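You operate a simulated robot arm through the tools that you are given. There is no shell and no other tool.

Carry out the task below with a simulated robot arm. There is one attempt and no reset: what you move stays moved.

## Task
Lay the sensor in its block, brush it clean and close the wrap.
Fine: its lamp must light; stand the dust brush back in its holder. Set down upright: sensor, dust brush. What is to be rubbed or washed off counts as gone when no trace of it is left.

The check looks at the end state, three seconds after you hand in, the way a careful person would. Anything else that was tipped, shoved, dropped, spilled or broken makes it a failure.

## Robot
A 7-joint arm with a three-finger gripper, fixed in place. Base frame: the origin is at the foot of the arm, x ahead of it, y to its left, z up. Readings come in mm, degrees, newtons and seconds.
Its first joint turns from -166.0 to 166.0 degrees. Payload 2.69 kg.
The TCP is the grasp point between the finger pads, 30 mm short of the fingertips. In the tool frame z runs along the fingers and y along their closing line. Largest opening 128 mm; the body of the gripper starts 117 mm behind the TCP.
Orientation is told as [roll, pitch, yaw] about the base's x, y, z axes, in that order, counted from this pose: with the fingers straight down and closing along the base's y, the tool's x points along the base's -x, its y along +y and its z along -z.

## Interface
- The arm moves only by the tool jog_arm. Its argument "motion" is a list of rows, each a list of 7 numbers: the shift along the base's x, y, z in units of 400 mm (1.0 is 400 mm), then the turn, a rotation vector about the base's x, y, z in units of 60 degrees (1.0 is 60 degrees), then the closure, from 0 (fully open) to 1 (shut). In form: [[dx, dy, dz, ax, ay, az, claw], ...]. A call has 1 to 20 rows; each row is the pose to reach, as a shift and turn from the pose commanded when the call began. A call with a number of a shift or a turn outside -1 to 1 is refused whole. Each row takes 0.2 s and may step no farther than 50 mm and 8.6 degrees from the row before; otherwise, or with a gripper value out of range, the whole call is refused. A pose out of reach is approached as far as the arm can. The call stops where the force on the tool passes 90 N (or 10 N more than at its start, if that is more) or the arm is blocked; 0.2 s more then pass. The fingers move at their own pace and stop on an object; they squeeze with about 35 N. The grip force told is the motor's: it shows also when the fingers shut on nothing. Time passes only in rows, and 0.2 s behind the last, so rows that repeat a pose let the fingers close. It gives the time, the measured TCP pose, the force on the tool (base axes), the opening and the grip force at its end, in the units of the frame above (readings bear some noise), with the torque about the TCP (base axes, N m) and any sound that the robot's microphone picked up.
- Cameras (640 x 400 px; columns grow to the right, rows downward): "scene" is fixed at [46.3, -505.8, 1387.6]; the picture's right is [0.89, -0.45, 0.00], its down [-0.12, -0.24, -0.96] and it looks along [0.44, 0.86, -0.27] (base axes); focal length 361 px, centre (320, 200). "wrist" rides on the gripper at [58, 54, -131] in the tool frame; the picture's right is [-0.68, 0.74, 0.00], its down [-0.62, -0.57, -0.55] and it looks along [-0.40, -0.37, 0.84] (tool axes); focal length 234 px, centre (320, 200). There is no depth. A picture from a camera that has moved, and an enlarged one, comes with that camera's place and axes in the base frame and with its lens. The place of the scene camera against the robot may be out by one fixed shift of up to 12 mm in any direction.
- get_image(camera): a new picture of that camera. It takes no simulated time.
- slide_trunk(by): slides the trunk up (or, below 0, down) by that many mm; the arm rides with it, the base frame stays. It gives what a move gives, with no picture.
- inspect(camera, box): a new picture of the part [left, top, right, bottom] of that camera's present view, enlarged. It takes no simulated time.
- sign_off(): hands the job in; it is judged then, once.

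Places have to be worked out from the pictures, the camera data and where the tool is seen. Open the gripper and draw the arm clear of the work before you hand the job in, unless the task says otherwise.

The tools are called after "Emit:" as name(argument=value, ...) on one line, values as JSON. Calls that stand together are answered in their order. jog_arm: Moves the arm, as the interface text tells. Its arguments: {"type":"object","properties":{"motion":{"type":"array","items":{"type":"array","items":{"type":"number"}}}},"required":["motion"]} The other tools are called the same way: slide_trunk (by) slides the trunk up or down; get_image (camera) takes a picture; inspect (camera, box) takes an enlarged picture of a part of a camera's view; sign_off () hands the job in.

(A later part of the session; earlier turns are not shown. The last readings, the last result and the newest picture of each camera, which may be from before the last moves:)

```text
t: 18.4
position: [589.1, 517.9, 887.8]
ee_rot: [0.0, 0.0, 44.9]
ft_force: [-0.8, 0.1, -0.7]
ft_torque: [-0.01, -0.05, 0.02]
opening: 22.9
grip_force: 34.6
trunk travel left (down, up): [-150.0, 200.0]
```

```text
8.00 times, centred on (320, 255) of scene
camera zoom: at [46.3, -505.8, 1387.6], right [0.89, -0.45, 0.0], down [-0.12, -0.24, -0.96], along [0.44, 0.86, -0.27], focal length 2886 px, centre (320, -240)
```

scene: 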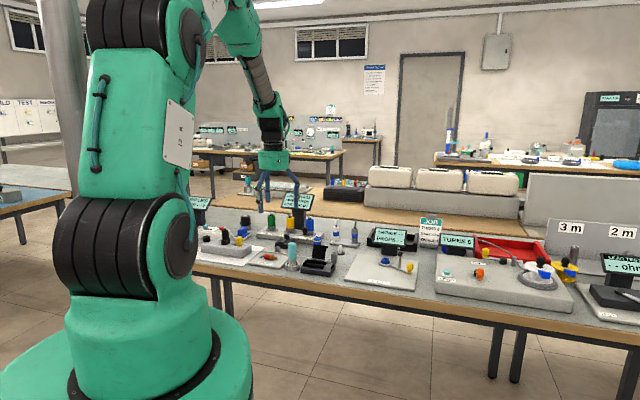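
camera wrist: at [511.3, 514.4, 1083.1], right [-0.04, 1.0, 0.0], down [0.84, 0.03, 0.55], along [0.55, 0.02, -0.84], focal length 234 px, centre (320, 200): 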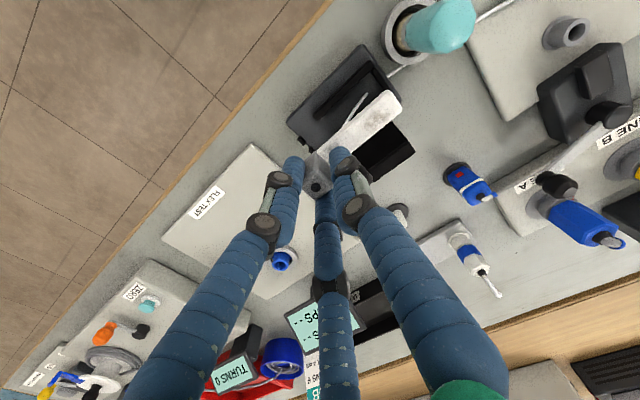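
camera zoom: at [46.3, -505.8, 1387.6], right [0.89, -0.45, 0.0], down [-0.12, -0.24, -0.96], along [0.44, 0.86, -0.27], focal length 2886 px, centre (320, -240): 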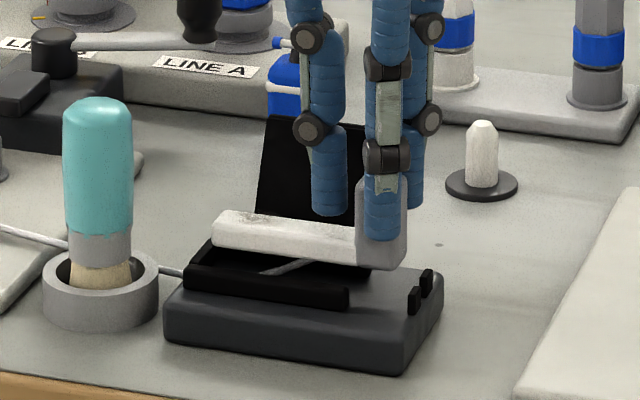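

The bar is centred between the rails. I lower another 14 mm and then continue in small steps watching the contact force.

Emit:
jog_arm(motion=[[0, 0, -0.01, 0, 0, 0, 1], [0, 0, -0.02, 0, 0, 0, 1], [0, 0, -0.03, 0, 0, 0, 1], [0, 0, -0.035, 0, 0, 0, 1], [0, 0, -0.035, 0, 0, 0, 1]])

Emit:
inspect(camera="scene", box=[290, 230, 350, 280])

Emit:
inspect(camera="wrist", box=[250, 60, 430, 220])

```text
t: 19.6
position: [590.7, 517.5, 872.1]
ee_rot: [0.0, 0.0, 44.9]
ft_force: [0.0, -0.1, -0.3]
ft_torque: [0.01, 0.0, -0.01]
opening: 23.1
grip_force: 35.1
trunk travel left (down, up): [-150.0, 200.0]
```

```text
8.00 times, centred on (320, 255) of scene
camera zoom: at [46.3, -505.8, 1387.6], right [0.89, -0.45, 0.0], down [-0.12, -0.24, -0.96], along [0.44, 0.86, -0.27], focal length 2886 px, centre (320, -240)
```

zoom: 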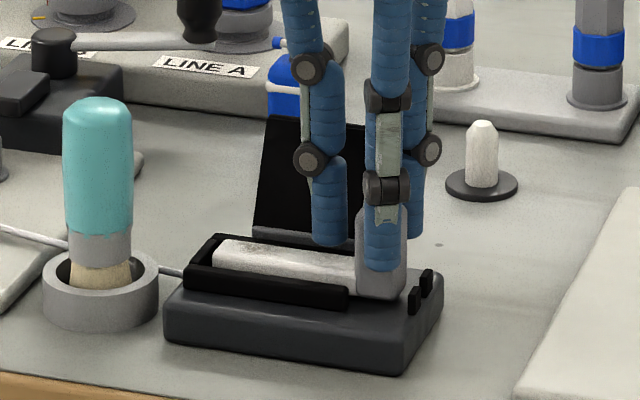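

```text
2.50 times, centred on (340, 140) of wrist
camera zoom: at [511.6, 514.3, 1004.9], right [-0.04, 1.0, 0.0], down [0.84, 0.03, 0.55], along [0.55, 0.02, -0.84], focal length 585 px, centre (270, 350)
```

zoom: 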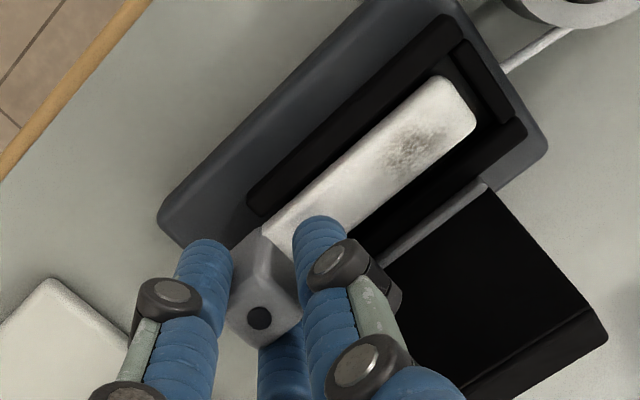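

The bar is inside the channel, centred and free of contact. I continue lowering in about 1.2 mm steps.

Emit:
jog_arm(motion=[[0, 0, -0.003, 0, 0, 0, 1], [0, 0, -0.006, 0, 0, 0, 1], [0, 0, -0.009, 0, 0, 0, 1], [0, 0, -0.009, 0, 0, 0, 1]])

```text
t: 20.6
position: [589.7, 516.4, 871.4]
ee_rot: [0.0, -0.2, 44.9]
ft_force: [0.3, -1.4, 8.2]
ft_torque: [0.06, 0.06, -0.01]
opening: 23.1
grip_force: 34.8
trunk travel left (down, up): [-150.0, 200.0]
```

An upward force of about 8 N shows contact. I'll check the pictures to see whether the sensor is sitting flat on the channel floor.

Emit:
inspect(camera="scene", box=[300, 240, 350, 275])

Emit:
inspect(camera="wrist", box=[250, 60, 430, 220])

```text
11.43 times, centred on (325, 258) of scene
camera zoom: at [46.3, -505.8, 1387.6], right [0.89, -0.45, 0.0], down [-0.12, -0.24, -0.96], along [0.44, 0.86, -0.27], focal length 4123 px, centre (263, -457)
```

zoom: 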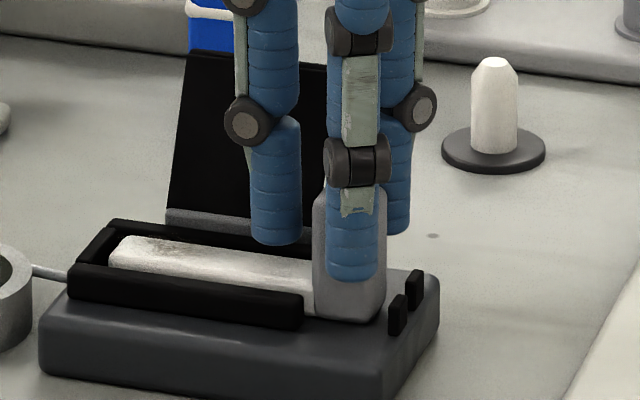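

```text
2.50 times, centred on (340, 140) of wrist
camera zoom: at [511.4, 514.3, 1002.1], right [-0.04, 1.0, 0.0], down [0.83, 0.03, 0.55], along [0.55, 0.02, -0.84], focal length 585 px, centre (270, 350)
```

zoom: 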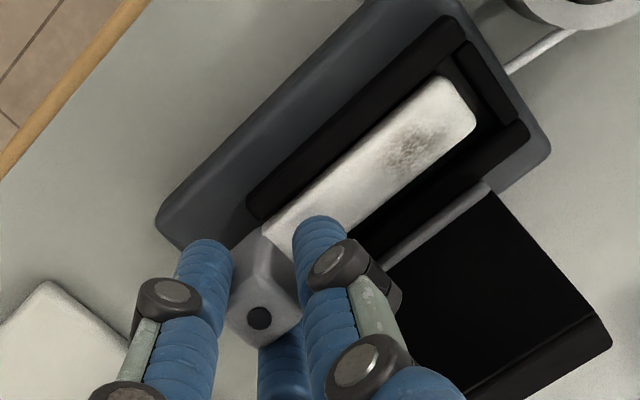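

The sensor sits flat on the channel floor, centred in the channel. I release it with a modest opening, then rise straight up.

Emit:
jog_arm(motion=[[0, 0, 0.003, 0, 0, 0, 1], [0, 0, 0.004, 0, 0, 0, 0.75], [0, 0, 0.004, 0, 0, 0, 0.7], [0, 0, 0.004, 0, 0, 0, 0.7]])

Emit:
jog_arm(motion=[[0, 0, 0.03, 0, 0, 0, 0.7], [0, 0, 0.08, 0, 0, 0, 0.7], [0, 0, 0.13, 0, 0, 0, 0.7], [0, 0, 0.18, 0, 0, 0, 0.7], [0, 0, 0.22, 0, 0, 0, 0.7], [0, 0, 0.22, 0, 0, 0, 0.7]])

Emit:
inspect(camera="scene", box=[290, 230, 350, 280])

Emit:
get_image(camera="wrist")

Emit:
inspect(camera="wrist", box=[260, 70, 400, 190])

```text
t: 21.6
position: [588.6, 517.7, 870.9]
ee_rot: [0.0, 0.1, 44.9]
ft_force: [0.4, 0.5, 0.0]
ft_torque: [-0.02, 0.01, -0.01]
opening: 38.2
grip_force: 0.2
trunk travel left (down, up): [-150.0, 200.0]
```

```text
t: 23.0
position: [590.7, 517.8, 958.7]
ee_rot: [0.0, 0.0, 44.9]
ft_force: [-0.9, 0.8, -0.7]
ft_torque: [0.01, 0.02, 0.0]
opening: 38.5
grip_force: 0.1
trunk travel left (down, up): [-150.0, 200.0]
```

```text
8.00 times, centred on (320, 255) of scene
camera zoom: at [46.3, -505.8, 1387.6], right [0.89, -0.45, 0.0], down [-0.12, -0.24, -0.96], along [0.44, 0.86, -0.27], focal length 2886 px, centre (320, -240)
```

zoom: 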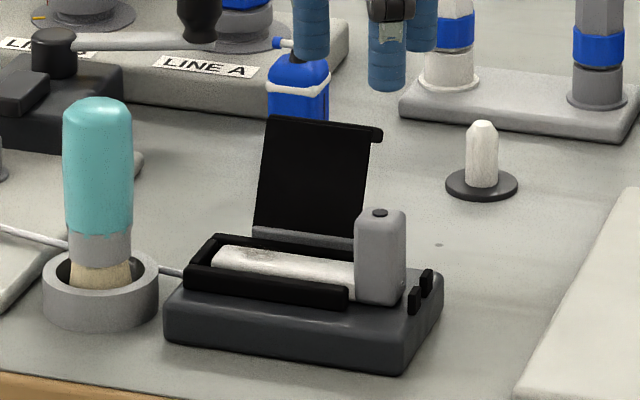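

```text
taken
camera wrist: at [511.0, 514.0, 1091.0], right [-0.04, 1.0, 0.0], down [0.84, 0.03, 0.55], along [0.55, 0.02, -0.84], focal length 234 px, centre (320, 200)
```

wrist: 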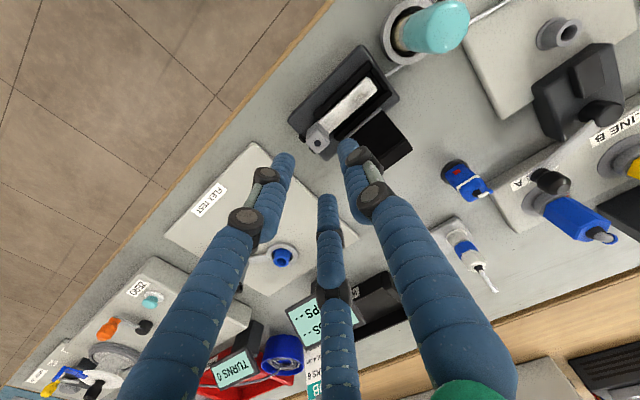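

```text
3.33 times, centred on (330, 130) of wrist
camera zoom: at [511.0, 514.0, 1091.0], right [-0.04, 1.0, 0.0], down [0.84, 0.03, 0.55], along [0.55, 0.02, -0.84], focal length 781 px, centre (287, 433)
```

zoom: 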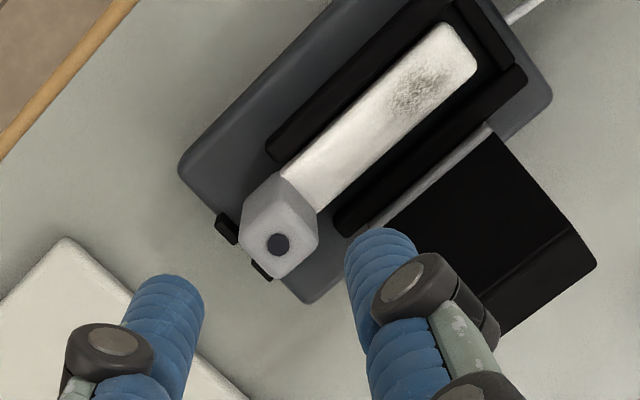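

The sensor is lying in its block, upright and aligned; its lamp is still dark as expected before cleaning and closing. Next I move above the brush (about (494, 601)) with more height to measure it accurately.

Emit:
jog_arm(motion=[[-0.05, 0.04, 0.05, 0, 0, 0, 0.5], [-0.1, 0.09, 0.1, 0, 0, 0, 0.5], [-0.15, 0.13, 0.1, 0, 0, 0, 0.5], [-0.2, 0.17, 0.1, 0, 0, 0, 0.5], [-0.24, 0.21, 0.1, 0, 0, 0, 0.5], [-0.24, 0.21, 0.1, 0, 0, 0, 0.5]])

Emit:
get_image(camera="wrist")

Emit:
inspect(camera="wrist", box=[270, 100, 390, 190])

Emit:
inspect(camera="scene", box=[265, 225, 325, 280])

```text
t: 24.4
position: [493.9, 601.7, 999.3]
ee_rot: [0.0, 0.0, 44.9]
ft_force: [-1.0, 0.5, 0.0]
ft_torque: [-0.01, -0.03, -0.01]
opening: 64.1
grip_force: 0.1
trunk travel left (down, up): [-150.0, 200.0]
```

```text
taken
camera wrist: at [415.7, 598.5, 1130.9], right [-0.04, 1.0, 0.0], down [0.84, 0.03, 0.55], along [0.55, 0.02, -0.84], focal length 234 px, centre (320, 200)
```

wrist: 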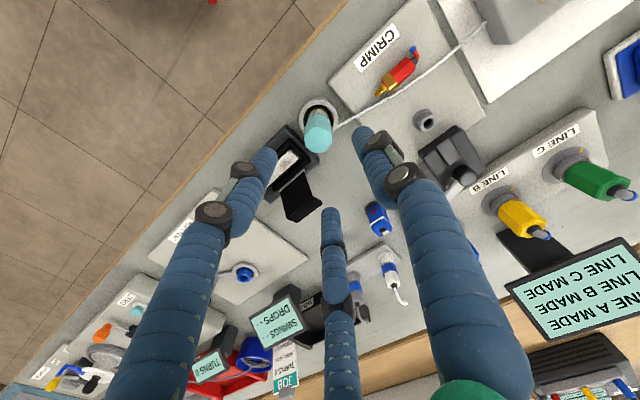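

```text
4.44 times, centred on (330, 145) of wrist
camera zoom: at [415.7, 598.5, 1130.9], right [-0.04, 1.0, 0.0], down [0.84, 0.03, 0.55], along [0.55, 0.02, -0.84], focal length 1041 px, centre (276, 444)
```

zoom: 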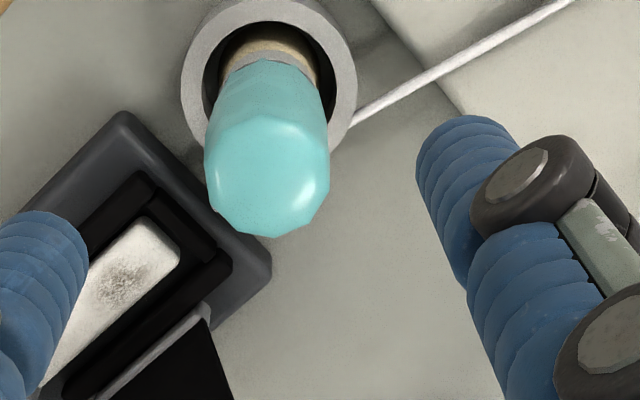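

```text
7.27 times, centred on (295, 252) of scene
camera zoom: at [46.3, -505.8, 1387.6], right [0.89, -0.45, 0.0], down [-0.12, -0.24, -0.96], along [0.44, 0.86, -0.27], focal length 2624 px, centre (502, -182)
```

zoom: 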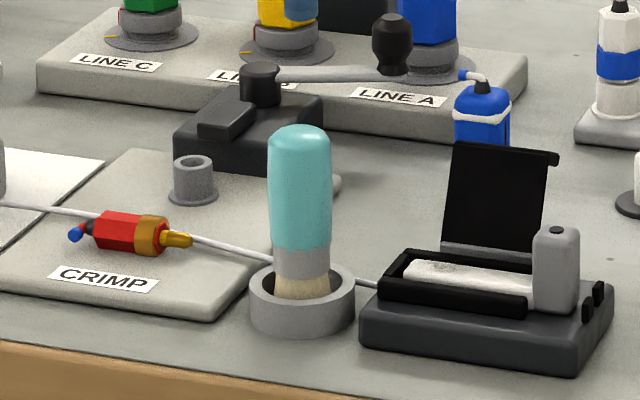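

From two views the brush axis is at about (495.7, 599.6), handle ≈30 mm wide, top z≈893, and the holder ring's top is at z≈815. I descend around the handle with 64 mm opening to TCP z≈868.

Emit:
jog_arm(motion=[[0.0045, -0.00525, -0.06, 0, 0, 0, 0.5], [0.0045, -0.00525, -0.12, 0, 0, 0, 0.5], [0.0045, -0.00525, -0.18, 0, 0, 0, 0.5], [0.0045, -0.00525, -0.23, 0, 0, 0, 0.5], [0.0045, -0.00525, -0.28, 0, 0, 0, 0.5], [0.0045, -0.00525, -0.31, 0, 0, 0, 0.5], [0.0045, -0.00525, -0.328, 0, 0, 0, 0.5], [0.0045, -0.00525, -0.328, 0, 0, 0, 0.5]])

Emit:
get_image(camera="wrist")

Emit:
inspect(camera="scene", box=[260, 220, 330, 280])

```text
t: 26.2
position: [495.0, 598.6, 867.3]
ee_rot: [-0.1, 0.0, 45.0]
ft_force: [-0.1, 0.7, 0.9]
ft_torque: [-0.02, 0.01, 0.04]
opening: 64.1
grip_force: 0.0
trunk travel left (down, up): [-150.0, 200.0]
```

```text
taken
camera wrist: at [417.1, 596.2, 999.5], right [-0.04, 1.0, 0.0], down [0.84, 0.03, 0.55], along [0.55, 0.02, -0.84], focal length 234 px, centre (320, 200)
```

wrist: 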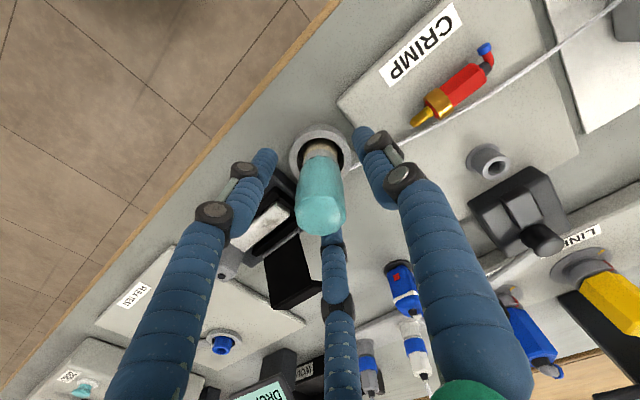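

```text
6.67 times, centred on (295, 250) of scene
camera zoom: at [46.3, -505.8, 1387.6], right [0.89, -0.45, 0.0], down [-0.12, -0.24, -0.96], along [0.44, 0.86, -0.27], focal length 2405 px, centre (487, -133)
```

zoom: 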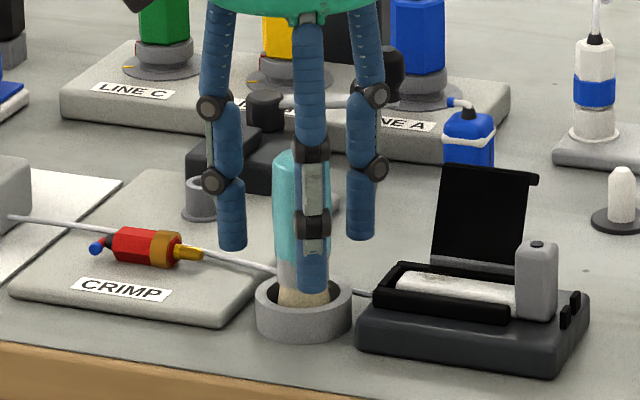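

The brush handle is between the fingers with no contact forces. I close on it.

Emit:
jog_arm(motion=[[0, 0, 0, 0, 0, 0, 0.7], [0, 0, 0, 0, 0, 0, 0.85], [0, 0, 0, 0, 0, 0, 1], [0, 0, 0, 0, 0, 0, 1], [0, 0, 0, 0, 0, 0, 1]])

Emit:
inspect(camera="wrist", box=[260, 110, 390, 260])

Emit:
inspect(camera="scene", box=[260, 220, 330, 280])

```text
t: 27.4
position: [497.2, 599.5, 867.7]
ee_rot: [0.0, 0.0, 44.9]
ft_force: [-0.3, -0.8, 0.3]
ft_torque: [-0.03, 0.0, -0.01]
opening: 28.8
grip_force: 35.2
trunk travel left (down, up): [-150.0, 200.0]
```

```text
2.67 times, centred on (325, 185) of wrist
camera zoom: at [417.1, 596.2, 999.7], right [-0.04, 1.0, 0.0], down [0.84, 0.03, 0.55], along [0.55, 0.02, -0.84], focal length 624 px, centre (307, 240)
```

zoom: 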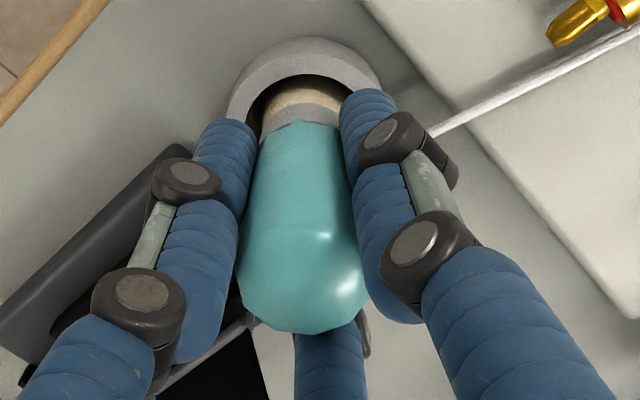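

```text
6.67 times, centred on (295, 250) of scene
camera zoom: at [46.3, -505.8, 1387.6], right [0.89, -0.45, 0.0], down [-0.12, -0.24, -0.96], along [0.44, 0.86, -0.27], focal length 2405 px, centre (487, -133)
```

zoom: 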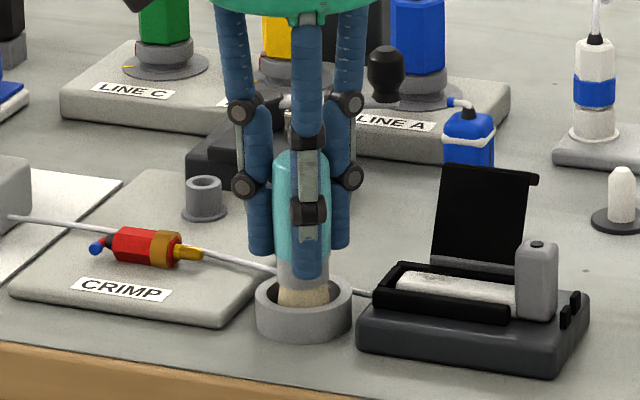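

The brush is gripped (28.8 mm, 35 N); I note this pose as the return pose. I lift 60 mm straight out of the ring and check that the holder stays.

Emit:
jog_arm(motion=[[0, 0, 0.02, 0, 0, 0, 1], [0, 0, 0.05, 0, 0, 0, 1], [0, 0, 0.09, 0, 0, 0, 1], [0, 0, 0.13, 0, 0, 0, 1], [0, 0, 0.16, 0, 0, 0, 1], [0, 0, 0.16, 0, 0, 0, 1]])

Emit:
inspect(camera="scene", box=[260, 210, 350, 280])

Emit:
get_image(camera="wrist")

```text
t: 28.8
position: [495.7, 599.5, 932.9]
ee_rot: [0.0, 0.0, 44.9]
ft_force: [0.0, 0.2, 0.3]
ft_torque: [0.01, -0.05, 0.01]
opening: 28.9
grip_force: 35.1
trunk travel left (down, up): [-150.0, 200.0]
```

```text
5.71 times, centred on (305, 245) of scene
camera zoom: at [46.3, -505.8, 1387.6], right [0.89, -0.45, 0.0], down [-0.12, -0.24, -0.96], along [0.44, 0.86, -0.27], focal length 2061 px, centre (406, -57)
```

zoom: 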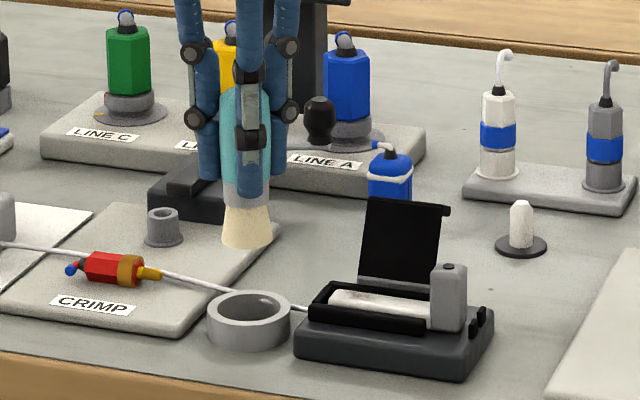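

```text
taken
camera wrist: at [417.1, 596.0, 1064.2], right [-0.04, 1.0, 0.0], down [0.84, 0.03, 0.55], along [0.55, 0.02, -0.84], focal length 234 px, centre (320, 200)
```

wrist: 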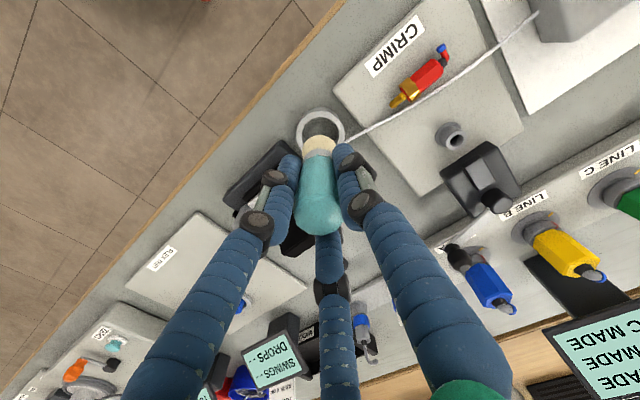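

The brush came out cleanly, with its bristle bottom about 69 mm below the TCP; the holder stayed put. I carry it over the dirt smudge (≈(552, 557)), stopping about 14 mm above the sensor bar.

Emit:
jog_arm(motion=[[0.035, -0.027, 0, 0, 0, 0, 1], [0.07, -0.054, 0, 0, 0, 0, 1], [0.11, -0.08, 0, 0, 0, 0, 1], [0.14075, -0.10725, 0, 0, 0, 0, 1], [0.14075, -0.10725, -0.02, 0, 0, 0, 1], [0.14075, -0.10725, -0.0425, 0, 0, 0, 1], [0.14075, -0.10725, -0.0425, 0, 0, 0, 1]])

Emit:
inspect(camera="scene", box=[280, 220, 350, 280])

Emit:
inspect(camera="wrist", box=[250, 80, 400, 260])

```text
t: 30.4
position: [551.4, 557.3, 915.5]
ee_rot: [0.0, 0.0, 45.0]
ft_force: [0.2, -0.1, -0.9]
ft_torque: [-0.03, 0.01, 0.01]
opening: 28.7
grip_force: 34.7
trunk travel left (down, up): [-150.0, 200.0]
```

```text
6.67 times, centred on (315, 250) of scene
camera zoom: at [46.3, -505.8, 1387.6], right [0.89, -0.45, 0.0], down [-0.12, -0.24, -0.96], along [0.44, 0.86, -0.27], focal length 2405 px, centre (353, -133)
```

zoom: 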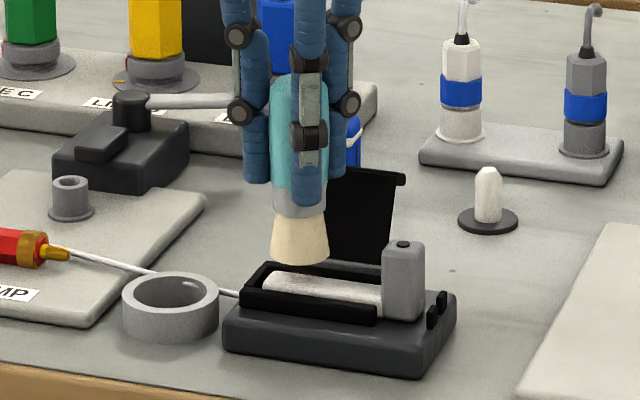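

```text
2.22 times, centred on (325, 170) of wrist
camera zoom: at [473.8, 553.4, 1046.5], right [-0.04, 1.0, 0.0], down [0.84, 0.03, 0.55], along [0.55, 0.02, -0.84], focal length 520 px, centre (309, 267)
```

zoom: 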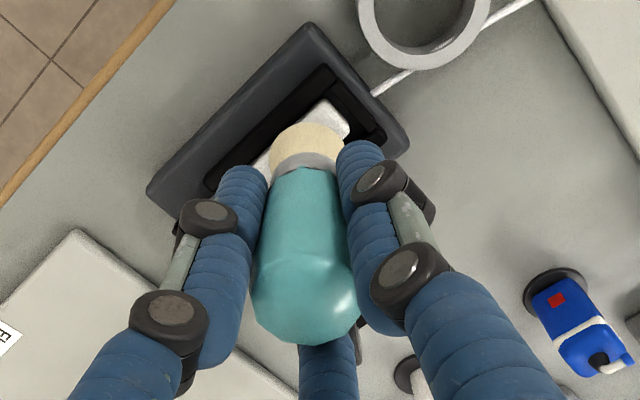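

The brush is centred above the bar. I lower it gently toward the bar surface, reading the force.

Emit:
jog_arm(motion=[[0, 0, -0.01, 0, 0, 0, 1], [0, 0, -0.02, 0, 0, 0, 1], [0, 0, -0.03, 0, 0, 0, 1], [0, 0, -0.03, 0, 0, 0, 1]])

Emit:
jog_arm(motion=[[0, 0, -0.0025, 0, 0, 0, 1], [0, 0, -0.0025, 0, 0, 0, 1]])

Emit:
inspect(camera="scene", box=[290, 235, 345, 275])

```text
t: 31.4
position: [552.3, 556.9, 903.4]
ee_rot: [0.0, 0.0, 44.9]
ft_force: [-0.5, 0.6, -0.7]
ft_torque: [-0.03, -0.03, -0.02]
opening: 29.0
grip_force: 35.4
trunk travel left (down, up): [-150.0, 200.0]
```

```text
t: 32.0
position: [551.8, 556.1, 901.8]
ee_rot: [0.0, 0.0, 44.9]
ft_force: [-0.4, -0.2, -0.3]
ft_torque: [-0.02, 0.02, 0.03]
opening: 28.9
grip_force: 34.8
trunk travel left (down, up): [-150.0, 200.0]
```

```text
10.00 times, centred on (318, 255) of scene
camera zoom: at [46.3, -505.8, 1387.6], right [0.89, -0.45, 0.0], down [-0.12, -0.24, -0.96], along [0.44, 0.86, -0.27], focal length 3607 px, centre (345, -350)
```

zoom: 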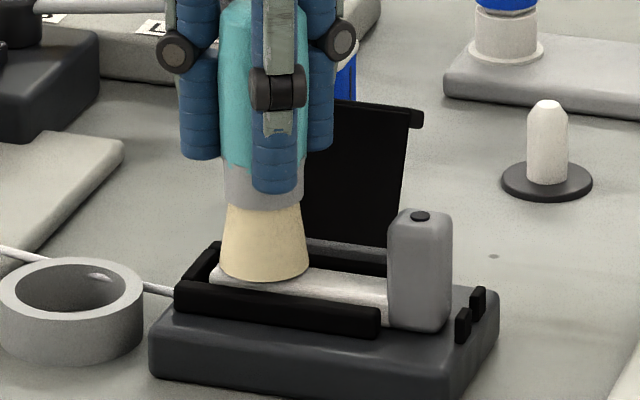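

The bristles look about level with the bar top but show no force yet. I go down 1 mm at a time.

Emit:
jog_arm(motion=[[0, 0, -0.0025, 0, 0, 0, 1], [0, 0, -0.0025, 0, 0, 0, 1]])

Emit:
jog_arm(motion=[[0, 0, -0.0025, 0, 0, 0, 1], [0, 0, -0.0025, 0, 0, 0, 1]])

Emit:
inspect(camera="scene", box=[300, 245, 335, 270])

```text
t: 32.6
position: [552.8, 556.5, 901.7]
ee_rot: [0.1, 0.0, 44.9]
ft_force: [0.5, -0.7, -1.0]
ft_torque: [-0.04, -0.01, -0.01]
opening: 28.6
grip_force: 35.4
trunk travel left (down, up): [-150.0, 200.0]
```

```text
t: 33.2
position: [551.7, 556.4, 900.6]
ee_rot: [0.0, 0.0, 45.0]
ft_force: [0.3, -0.3, -0.9]
ft_torque: [-0.02, 0.0, 0.0]
opening: 28.6
grip_force: 35.0
trunk travel left (down, up): [-150.0, 200.0]
```

```text
16.00 times, centred on (318, 258) of scene
camera zoom: at [46.3, -505.8, 1387.6], right [0.89, -0.45, 0.0], down [-0.12, -0.24, -0.96], along [0.44, 0.86, -0.27], focal length 5772 px, centre (360, -720)
```

zoom: 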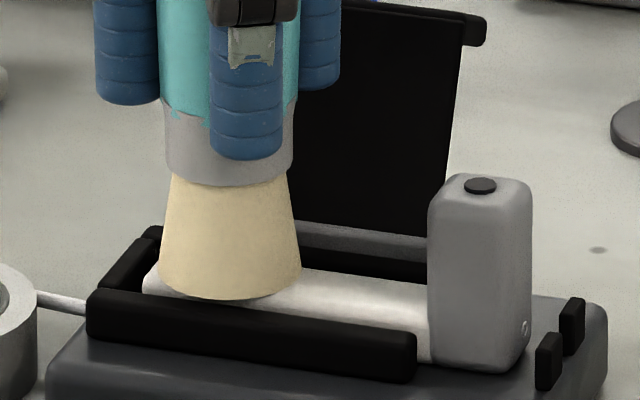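

By the geometry in this view the bristles may still be 2 mm above the bar. I keep lowering in 1 mm steps.

Emit:
jog_arm(motion=[[0, 0, -0.0025, 0, 0, 0, 1], [0, 0, -0.0025, 0, 0, 0, 1]])

Emit:
jog_arm(motion=[[0, 0, -0.0025, 0, 0, 0, 1], [0, 0, -0.0025, 0, 0, 0, 1]])

Emit:
inspect(camera="scene", box=[300, 245, 335, 270])

```text
t: 33.8
position: [552.0, 557.7, 899.5]
ee_rot: [0.0, -0.1, 44.8]
ft_force: [-1.1, 0.6, 4.4]
ft_torque: [0.03, 0.02, 0.0]
opening: 28.6
grip_force: 34.7
trunk travel left (down, up): [-150.0, 200.0]
```

```text
t: 34.4
position: [552.5, 556.7, 899.5]
ee_rot: [0.0, 0.0, 44.8]
ft_force: [-0.9, -0.6, 12.9]
ft_torque: [-0.08, 0.01, -0.01]
opening: 28.7
grip_force: 35.1
trunk travel left (down, up): [-150.0, 200.0]
```

```text
16.00 times, centred on (318, 258) of scene
camera zoom: at [46.3, -505.8, 1387.6], right [0.89, -0.45, 0.0], down [-0.12, -0.24, -0.96], along [0.44, 0.86, -0.27], focal length 5772 px, centre (360, -720)
```

zoom: 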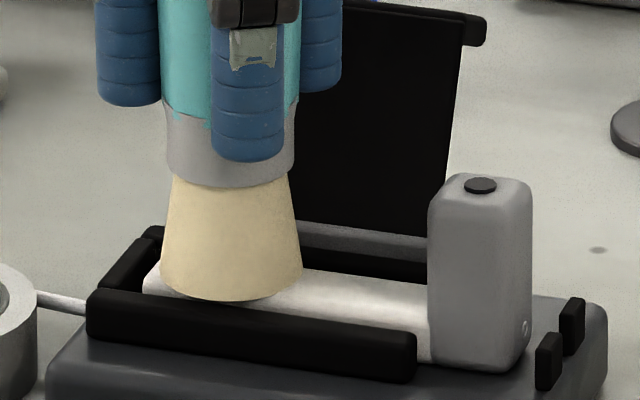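

Contact begins at commanded z≈899 (4 N) and is fairly stiff. I back off 1 mm to light pressure and make gentle strokes of about ±10 mm along the bar.

Emit:
jog_arm(motion=[[0, 0, 0.0025, 0, 0, 0, 1], [0.00706, -0.00708, 0.0025, 0, 0, 0, 1], [0.01412, -0.01417, 0.0025, 0, 0, 0, 1], [0.01765, -0.01771, 0.0025, 0, 0, 0, 1], [0.01059, -0.01063, 0.0025, 0, 0, 0, 1], [0.00353, -0.00354, 0.0025, 0, 0, 0, 1], [-0.00353, 0.00354, 0.0025, 0, 0, 0, 1], [-0.01059, 0.01063, 0.0025, 0, 0, 0, 1], [-0.01765, 0.01771, 0.0025, 0, 0, 0, 1], [-0.01059, 0.01063, 0.0025, 0, 0, 0, 1], [0, 0, 0.0025, 0, 0, 0, 1]])

Emit:
inspect(camera="scene", box=[300, 245, 335, 270])

```text
t: 36.8
position: [552.0, 557.4, 899.2]
ee_rot: [-0.1, 0.0, 45.0]
ft_force: [0.6, 0.1, 5.7]
ft_torque: [-0.01, -0.05, -0.02]
opening: 28.7
grip_force: 34.9
trunk travel left (down, up): [-150.0, 200.0]
```

```text
16.00 times, centred on (318, 258) of scene
camera zoom: at [46.3, -505.8, 1387.6], right [0.89, -0.45, 0.0], down [-0.12, -0.24, -0.96], along [0.44, 0.86, -0.27], focal length 5772 px, centre (360, -720)
```

zoom: 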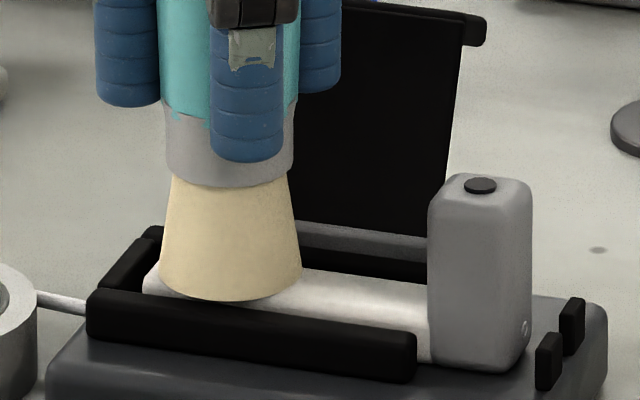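

The sensor did not move and the force stayed around 5 N. I do two more stroke cycles, then lift the brush aside to see how much dirt is left.

Emit:
jog_arm(motion=[[0.00706, -0.00708, 0, 0, 0, 0, 1], [0.01412, -0.01417, 0, 0, 0, 0, 1], [0.02118, -0.02125, 0, 0, 0, 0, 1], [0.01059, -0.01063, 0, 0, 0, 0, 1], [0, 0, 0, 0, 0, 0, 1], [-0.01059, 0.01063, 0, 0, 0, 0, 1], [-0.02118, 0.02125, 0, 0, 0, 0, 1], [-0.01059, 0.01063, 0, 0, 0, 0, 1], [0, 0, 0, 0, 0, 0, 1], [0.01059, -0.01063, 0, 0, 0, 0, 1], [0.02118, -0.02125, 0, 0, 0, 0, 1], [0.01059, -0.01063, 0, 0, 0, 0, 1], [0, 0, 0, 0, 0, 0, 1], [-0.01059, 0.01063, 0, 0, 0, 0, 1], [-0.02118, 0.02125, 0, 0, 0, 0, 1], [-0.01059, 0.01063, 0, 0, 0, 0, 1], [0, 0, 0, 0, 0, 0, 1]])

Emit:
jog_arm(motion=[[0, 0, 0.03, 0, 0, 0, 1], [0, 0, 0.08, 0, 0, 0, 1], [-0.05, 0.05, 0.1, 0, 0, 0, 1], [-0.1, 0.1, 0.1, 0, 0, 0, 1], [-0.1, 0.1, 0.1, 0, 0, 0, 1]])

Emit:
inspect(camera="scene", box=[300, 240, 345, 272])

Emit:
get_image(camera="wrist")

```text
t: 40.4
position: [551.9, 555.8, 899.5]
ee_rot: [0.0, 0.0, 44.9]
ft_force: [0.6, 0.8, 6.7]
ft_torque: [-0.01, -0.05, -0.01]
opening: 28.7
grip_force: 34.8
trunk travel left (down, up): [-150.0, 200.0]
```

```text
t: 41.6
position: [512.3, 596.9, 938.9]
ee_rot: [0.0, -0.1, 44.8]
ft_force: [-0.2, 1.1, -0.8]
ft_torque: [0.01, -0.01, -0.02]
opening: 28.7
grip_force: 35.1
trunk travel left (down, up): [-150.0, 200.0]
```

```text
12.50 times, centred on (322, 256) of scene
camera zoom: at [46.3, -505.8, 1387.6], right [0.89, -0.45, 0.0], down [-0.12, -0.24, -0.96], along [0.44, 0.86, -0.27], focal length 4509 px, centre (289, -500)
```

zoom: 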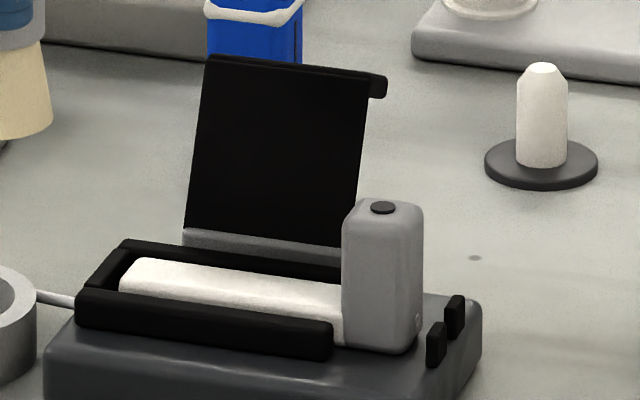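

```text
taken
camera wrist: at [433.4, 594.6, 1070.3], right [-0.04, 1.0, 0.0], down [0.84, 0.03, 0.55], along [0.55, 0.02, -0.84], focal length 234 px, centre (320, 200)
```

wrist: 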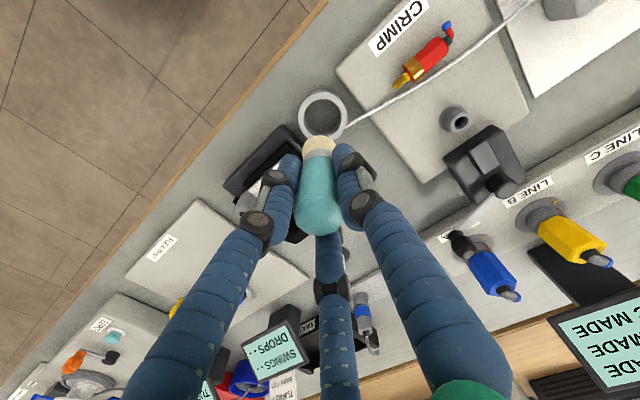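

From the scene camera the bar now looks clean. I move the brush (held high) past the sensor's head so the wrist camera gets a clear close look at the whole bar.

Emit:
jog_arm(motion=[[0, 0, 0.07, 0, 0, 0, 1], [0.05, -0.05, 0.08, 0, 0, 0, 1], [0.1, -0.1, 0.08, 0, 0, 0, 1], [0.15, -0.15, 0.08, 0, 0, 0, 1], [0.1975, -0.199, 0.08, 0, 0, 0, 1], [0.1975, -0.199, 0.08, 0, 0, 0, 1]])

Emit:
inspect(camera="wrist", box=[290, 60, 420, 160])

Emit:
inspect(camera="wrist", box=[330, 70, 390, 120])

```text
t: 43.0
position: [591.0, 514.7, 970.3]
ee_rot: [0.1, 0.0, 44.8]
ft_force: [-0.5, 0.6, -0.7]
ft_torque: [0.03, 0.02, 0.04]
opening: 28.9
grip_force: 35.6
trunk travel left (down, up): [-150.0, 200.0]
```

```text
4.00 times, centred on (355, 110) of wrist
camera zoom: at [513.1, 512.8, 1102.6], right [-0.04, 1.0, 0.0], down [0.84, 0.03, 0.55], along [0.55, 0.02, -0.84], focal length 937 px, centre (180, 560)
```

zoom: 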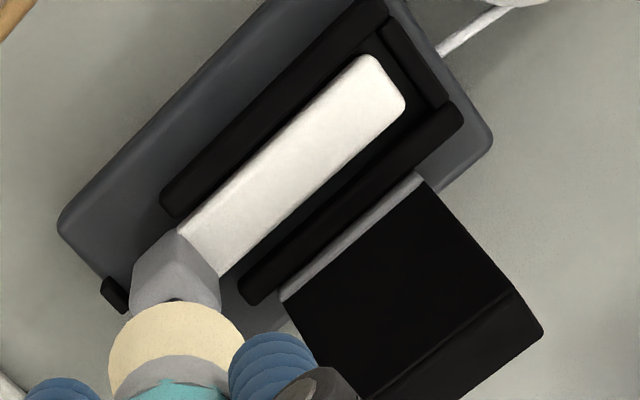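

```text
8.00 times, centred on (360, 95) of wrist
camera zoom: at [513.1, 512.8, 1102.6], right [-0.04, 1.0, 0.0], down [0.84, 0.03, 0.55], along [0.55, 0.02, -0.84], focal length 1873 px, centre (0, 1040)
```

zoom: 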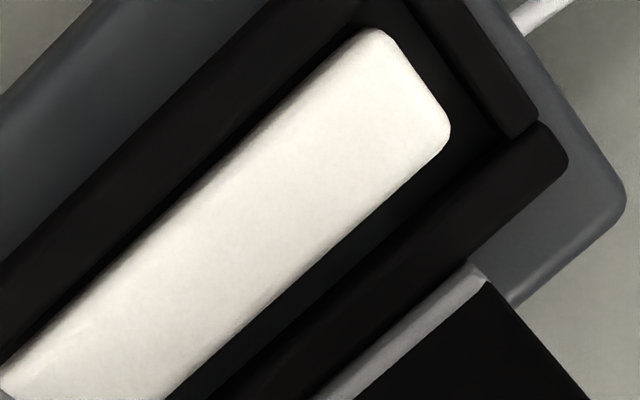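

The dirt smudge appears to be gone. I'll zoom further to be sure no faint trace is left on the bar.

Emit:
inspect(camera="wrist", box=[350, 70, 386, 98])

Emit:
inspect(camera="wrist", box=[328, 90, 364, 128])

Emit:
inspect(camera="scene", box=[306, 252, 332, 270])

```text
14.29 times, centred on (368, 84) of wrist
camera zoom: at [513.1, 512.8, 1102.6], right [-0.04, 1.0, 0.0], down [0.84, 0.03, 0.55], along [0.55, 0.02, -0.84], focal length 3345 px, centre (-366, 1857)
```

zoom: 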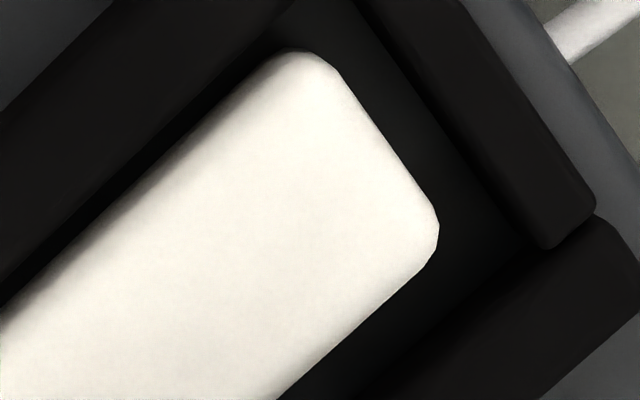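

```text
10.53 times, centred on (346, 109) of wrist
camera zoom: at [513.1, 512.8, 1102.6], right [-0.04, 1.0, 0.0], down [0.84, 0.03, 0.55], along [0.55, 0.02, -0.84], focal length 2465 px, centre (46, 1158)
```

zoom: 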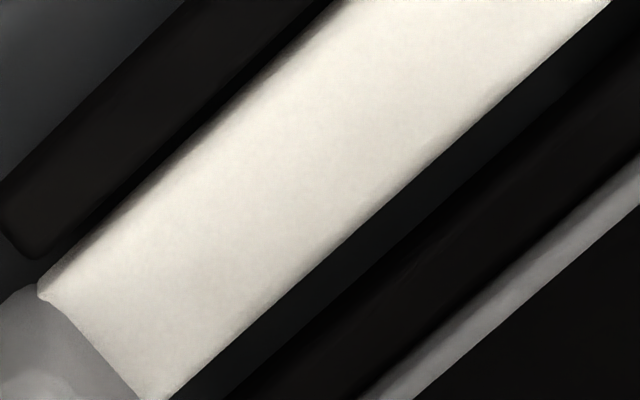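

```text
16.00 times, centred on (319, 261) of scene
camera zoom: at [46.3, -505.8, 1387.6], right [0.89, -0.45, 0.0], down [-0.12, -0.24, -0.96], along [0.44, 0.86, -0.27], focal length 5772 px, centre (336, -776)
```

zoom: 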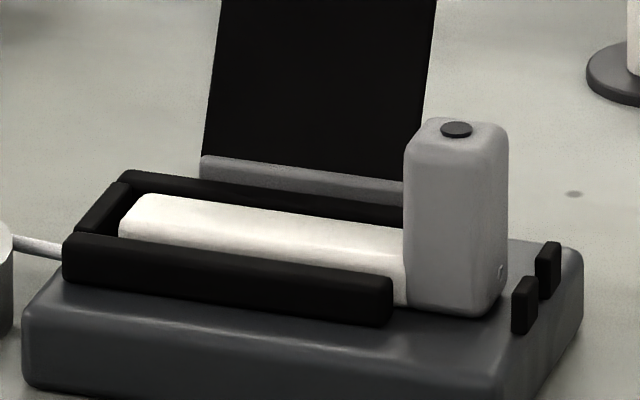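

No trace is visible. For certainty I'll make two more light stroke cycles at the same pressure before putting the brush away.

Emit:
jog_arm(motion=[[-0.04, 0.04, 0, 0, 0, 0, 1], [-0.0975, 0.099, 0, 0, 0, 0, 1], [-0.0975, 0.099, -0.05, 0, 0, 0, 1], [-0.0975, 0.099, -0.1, 0, 0, 0, 1], [-0.0975, 0.099, -0.14, 0, 0, 0, 1], [-0.0975, 0.099, -0.165, 0, 0, 0, 1], [-0.0975, 0.099, -0.174, 0, 0, 0, 1], [-0.0975, 0.099, -0.174, 0, 0, 0, 1]])

Emit:
jog_arm(motion=[[0, 0, -0.0025, 0, 0, 0, 1], [0, 0, -0.0025, 0, 0, 0, 1]])

```text
t: 44.8
position: [552.3, 556.4, 900.8]
ee_rot: [0.0, 0.0, 44.9]
ft_force: [0.2, 0.4, -0.9]
ft_torque: [0.03, -0.01, 0.03]
opening: 28.8
grip_force: 35.3
trunk travel left (down, up): [-150.0, 200.0]
```

```text
t: 45.4
position: [552.7, 556.2, 899.3]
ee_rot: [-0.1, 0.0, 44.9]
ft_force: [0.0, 0.1, -1.0]
ft_torque: [0.01, 0.0, 0.0]
opening: 28.8
grip_force: 34.8
trunk travel left (down, up): [-150.0, 200.0]
```

Still just off the surface; one more millimetre down.

Emit:
jog_arm(motion=[[0, 0, -0.0025, 0, 0, 0, 1], [0, 0, -0.0025, 0, 0, 0, 1]])

```text
t: 46.0
position: [552.1, 556.2, 899.8]
ee_rot: [0.0, 0.1, 44.8]
ft_force: [0.3, -0.1, 0.6]
ft_torque: [-0.02, -0.05, 0.03]
opening: 28.9
grip_force: 34.9
trunk travel left (down, up): [-150.0, 200.0]
```

Barely touching now (≈1 N). I go a further 0.6 mm and stroke two cycles.

Emit:
jog_arm(motion=[[0, 0, -0.0015, 0, 0, 0, 1], [0.01059, -0.01063, -0.0015, 0, 0, 0, 1], [0.02118, -0.02125, -0.0015, 0, 0, 0, 1], [0.01059, -0.01063, -0.0015, 0, 0, 0, 1], [0, 0, -0.0015, 0, 0, 0, 1], [-0.01059, 0.01063, -0.0015, 0, 0, 0, 1], [-0.02118, 0.02125, -0.0015, 0, 0, 0, 1], [-0.01059, 0.01063, -0.0015, 0, 0, 0, 1], [0, 0, -0.0015, 0, 0, 0, 1], [0.01059, -0.01063, -0.0015, 0, 0, 0, 1], [0.02118, -0.02125, -0.0015, 0, 0, 0, 1], [0.01059, -0.01063, -0.0015, 0, 0, 0, 1], [0, 0, -0.0015, 0, 0, 0, 1], [-0.01059, 0.01063, -0.0015, 0, 0, 0, 1], [-0.02118, 0.02125, -0.0015, 0, 0, 0, 1], [-0.01059, 0.01063, -0.0015, 0, 0, 0, 1], [0, 0, -0.0015, 0, 0, 0, 1]])

Emit:
inspect(camera="scene", box=[300, 245, 335, 270])

```text
t: 49.6
position: [552.4, 557.4, 898.6]
ee_rot: [0.0, 0.0, 44.9]
ft_force: [0.2, 0.5, 6.9]
ft_torque: [-0.02, -0.06, 0.0]
opening: 29.1
grip_force: 34.4
trunk travel left (down, up): [-150.0, 200.0]
```

```text
16.00 times, centred on (318, 258) of scene
camera zoom: at [46.3, -505.8, 1387.6], right [0.89, -0.45, 0.0], down [-0.12, -0.24, -0.96], along [0.44, 0.86, -0.27], focal length 5772 px, centre (360, -720)
```

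zoom: 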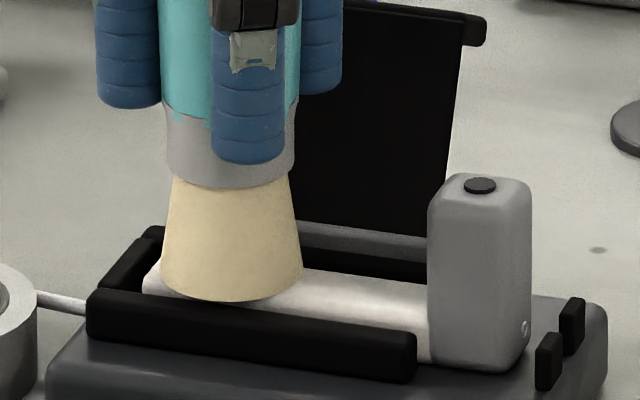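

Clean and unmoved (≈7 N while stroking). Now I lift, carry the brush back over its holder and lower to 10 mm above the pick-up height for a check.

Emit:
jog_arm(motion=[[0, 0, 0.04, 0, 0, 0, 1], [0, 0, 0.1, 0, 0, 0, 1], [-0.05, 0.038, 0.1, 0, 0, 0, 1], [-0.1, 0.076, 0.1, 0, 0, 0, 1], [-0.14075, 0.10725, 0.1, 0, 0, 0, 1], [-0.14075, 0.10725, 0.1, 0, 0, 0, 1], [-0.14075, 0.10725, 0.04, 0, 0, 0, 1], [-0.14075, 0.10725, 0.0, 0, 0, 0, 1], [-0.14075, 0.10725, -0.03, 0, 0, 0, 1], [-0.14075, 0.10725, -0.052, 0, 0, 0, 1], [-0.14075, 0.10725, -0.052, 0, 0, 0, 1]])

Emit:
inspect(camera="scene", box=[265, 225, 335, 280])

Emit:
inspect(camera="wrist", box=[260, 110, 390, 260])

```text
t: 52.0
position: [496.2, 599.9, 877.0]
ee_rot: [0.1, 0.0, 44.9]
ft_force: [1.4, 0.7, -0.3]
ft_torque: [0.03, 0.01, 0.0]
opening: 28.7
grip_force: 34.9
trunk travel left (down, up): [-150.0, 200.0]
```

```text
7.27 times, centred on (300, 252) of scene
camera zoom: at [46.3, -505.8, 1387.6], right [0.89, -0.45, 0.0], down [-0.12, -0.24, -0.96], along [0.44, 0.86, -0.27], focal length 2624 px, centre (466, -182)
```

zoom: 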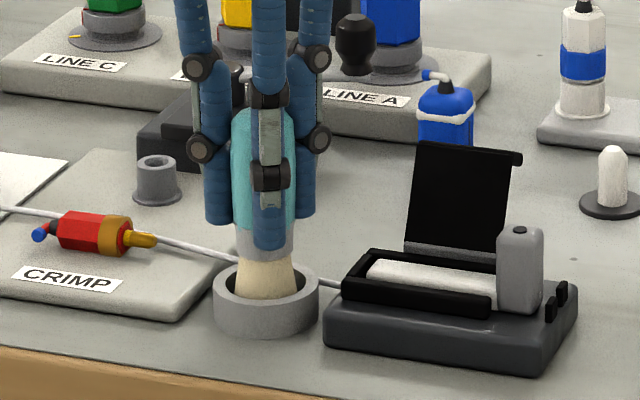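

```text
2.67 times, centred on (325, 185) of wrist
camera zoom: at [417.3, 596.5, 1009.0], right [-0.04, 1.0, 0.0], down [0.84, 0.03, 0.55], along [0.55, 0.02, -0.84], focal length 624 px, centre (307, 240)
```

zoom: 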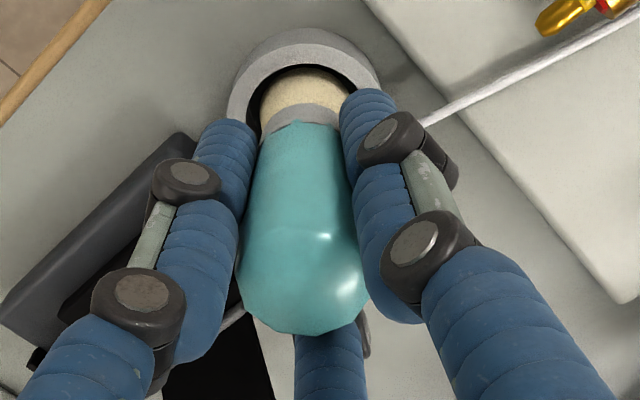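

The brush is inside the ring again, about 10 mm above its rest height. I lower the remainder in small steps.

Emit:
jog_arm(motion=[[0, 0, -0.008, 0, 0, 0, 1], [0, 0, -0.016, 0, 0, 0, 1], [0, 0, -0.022, 0, 0, 0, 1], [0, 0, -0.022, 0, 0, 0, 1]])

Emit:
jog_arm(motion=[[0, 0, -0.0025, 0, 0, 0, 1], [0, 0, -0.0025, 0, 0, 0, 1]])

```text
t: 53.0
position: [496.1, 599.4, 868.5]
ee_rot: [0.0, 0.0, 44.9]
ft_force: [0.0, 0.7, -0.6]
ft_torque: [-0.01, -0.02, 0.02]
opening: 28.8
grip_force: 35.2
trunk travel left (down, up): [-150.0, 200.0]
```

```text
t: 53.6
position: [496.3, 599.5, 868.0]
ee_rot: [-0.2, 0.0, 44.9]
ft_force: [0.1, -0.3, -0.6]
ft_torque: [0.0, -0.03, -0.01]
opening: 28.6
grip_force: 34.1
trunk travel left (down, up): [-150.0, 200.0]
```

No floor contact yet at z≈868.3; lowering slightly more to touch before release.

Emit:
jog_arm(motion=[[0, 0, -0.0015, 0, 0, 0, 1], [0, 0, -0.0015, 0, 0, 0, 1]])

Emit:
jog_arm(motion=[[0, 0, -0.0015, 0, 0, 0, 1], [0, 0, -0.0015, 0, 0, 0, 1]])

```text
t: 54.2
position: [495.4, 599.2, 866.8]
ee_rot: [0.0, 0.0, 44.9]
ft_force: [-0.6, 0.6, 0.4]
ft_torque: [-0.01, 0.0, -0.02]
opening: 28.7
grip_force: 34.9
trunk travel left (down, up): [-150.0, 200.0]
```

```text
t: 54.8
position: [495.2, 600.2, 866.7]
ee_rot: [0.0, 0.0, 44.9]
ft_force: [0.0, -2.5, 5.6]
ft_torque: [-0.18, 0.05, -0.03]
opening: 28.6
grip_force: 34.9
trunk travel left (down, up): [-150.0, 200.0]
```

Contact confirmed (≈5 N). I relieve it slightly and open the fingers gently.

Emit:
jog_arm(motion=[[0, 0, 0.001, 0, 0, 0, 1], [0, 0, 0.001, 0, 0, 0, 0.76], [0, 0, 0.001, 0, 0, 0, 0.72], [0, 0, 0.001, 0, 0, 0, 0.6], [0, 0, 0.001, 0, 0, 0, 0.5], [0, 0, 0.001, 0, 0, 0, 0.5]])

Emit:
inspect(camera="scene", box=[265, 225, 335, 280])

Emit:
inspect(camera="wrist", box=[260, 110, 390, 260])

```text
t: 56.2
position: [496.2, 599.5, 867.6]
ee_rot: [0.0, 0.0, 45.0]
ft_force: [0.0, -0.2, 0.8]
ft_torque: [0.02, 0.0, -0.01]
opening: 64.0
grip_force: 0.1
trunk travel left (down, up): [-150.0, 200.0]
```

```text
7.27 times, centred on (300, 252) of scene
camera zoom: at [46.3, -505.8, 1387.6], right [0.89, -0.45, 0.0], down [-0.12, -0.24, -0.96], along [0.44, 0.86, -0.27], focal length 2624 px, centre (466, -182)
```

zoom: 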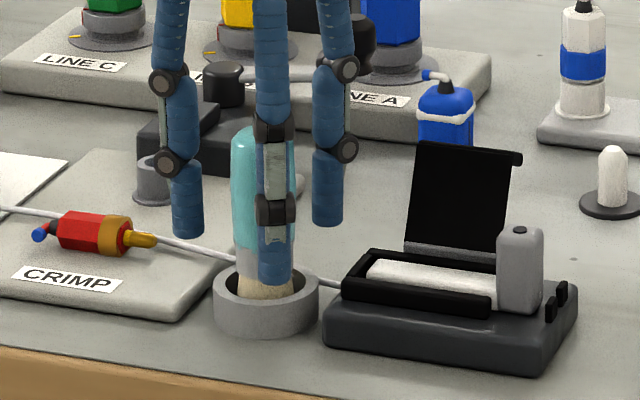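

```text
2.67 times, centred on (325, 185) of wrist
camera zoom: at [417.0, 596.4, 998.9], right [-0.04, 1.0, 0.0], down [0.84, 0.03, 0.55], along [0.55, 0.02, -0.84], focal length 624 px, centre (307, 240)
```

zoom: 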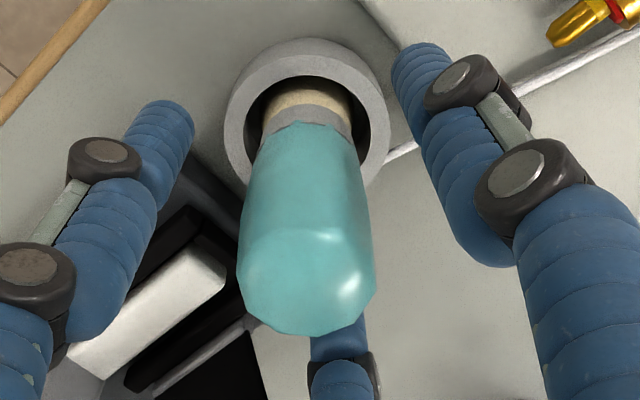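

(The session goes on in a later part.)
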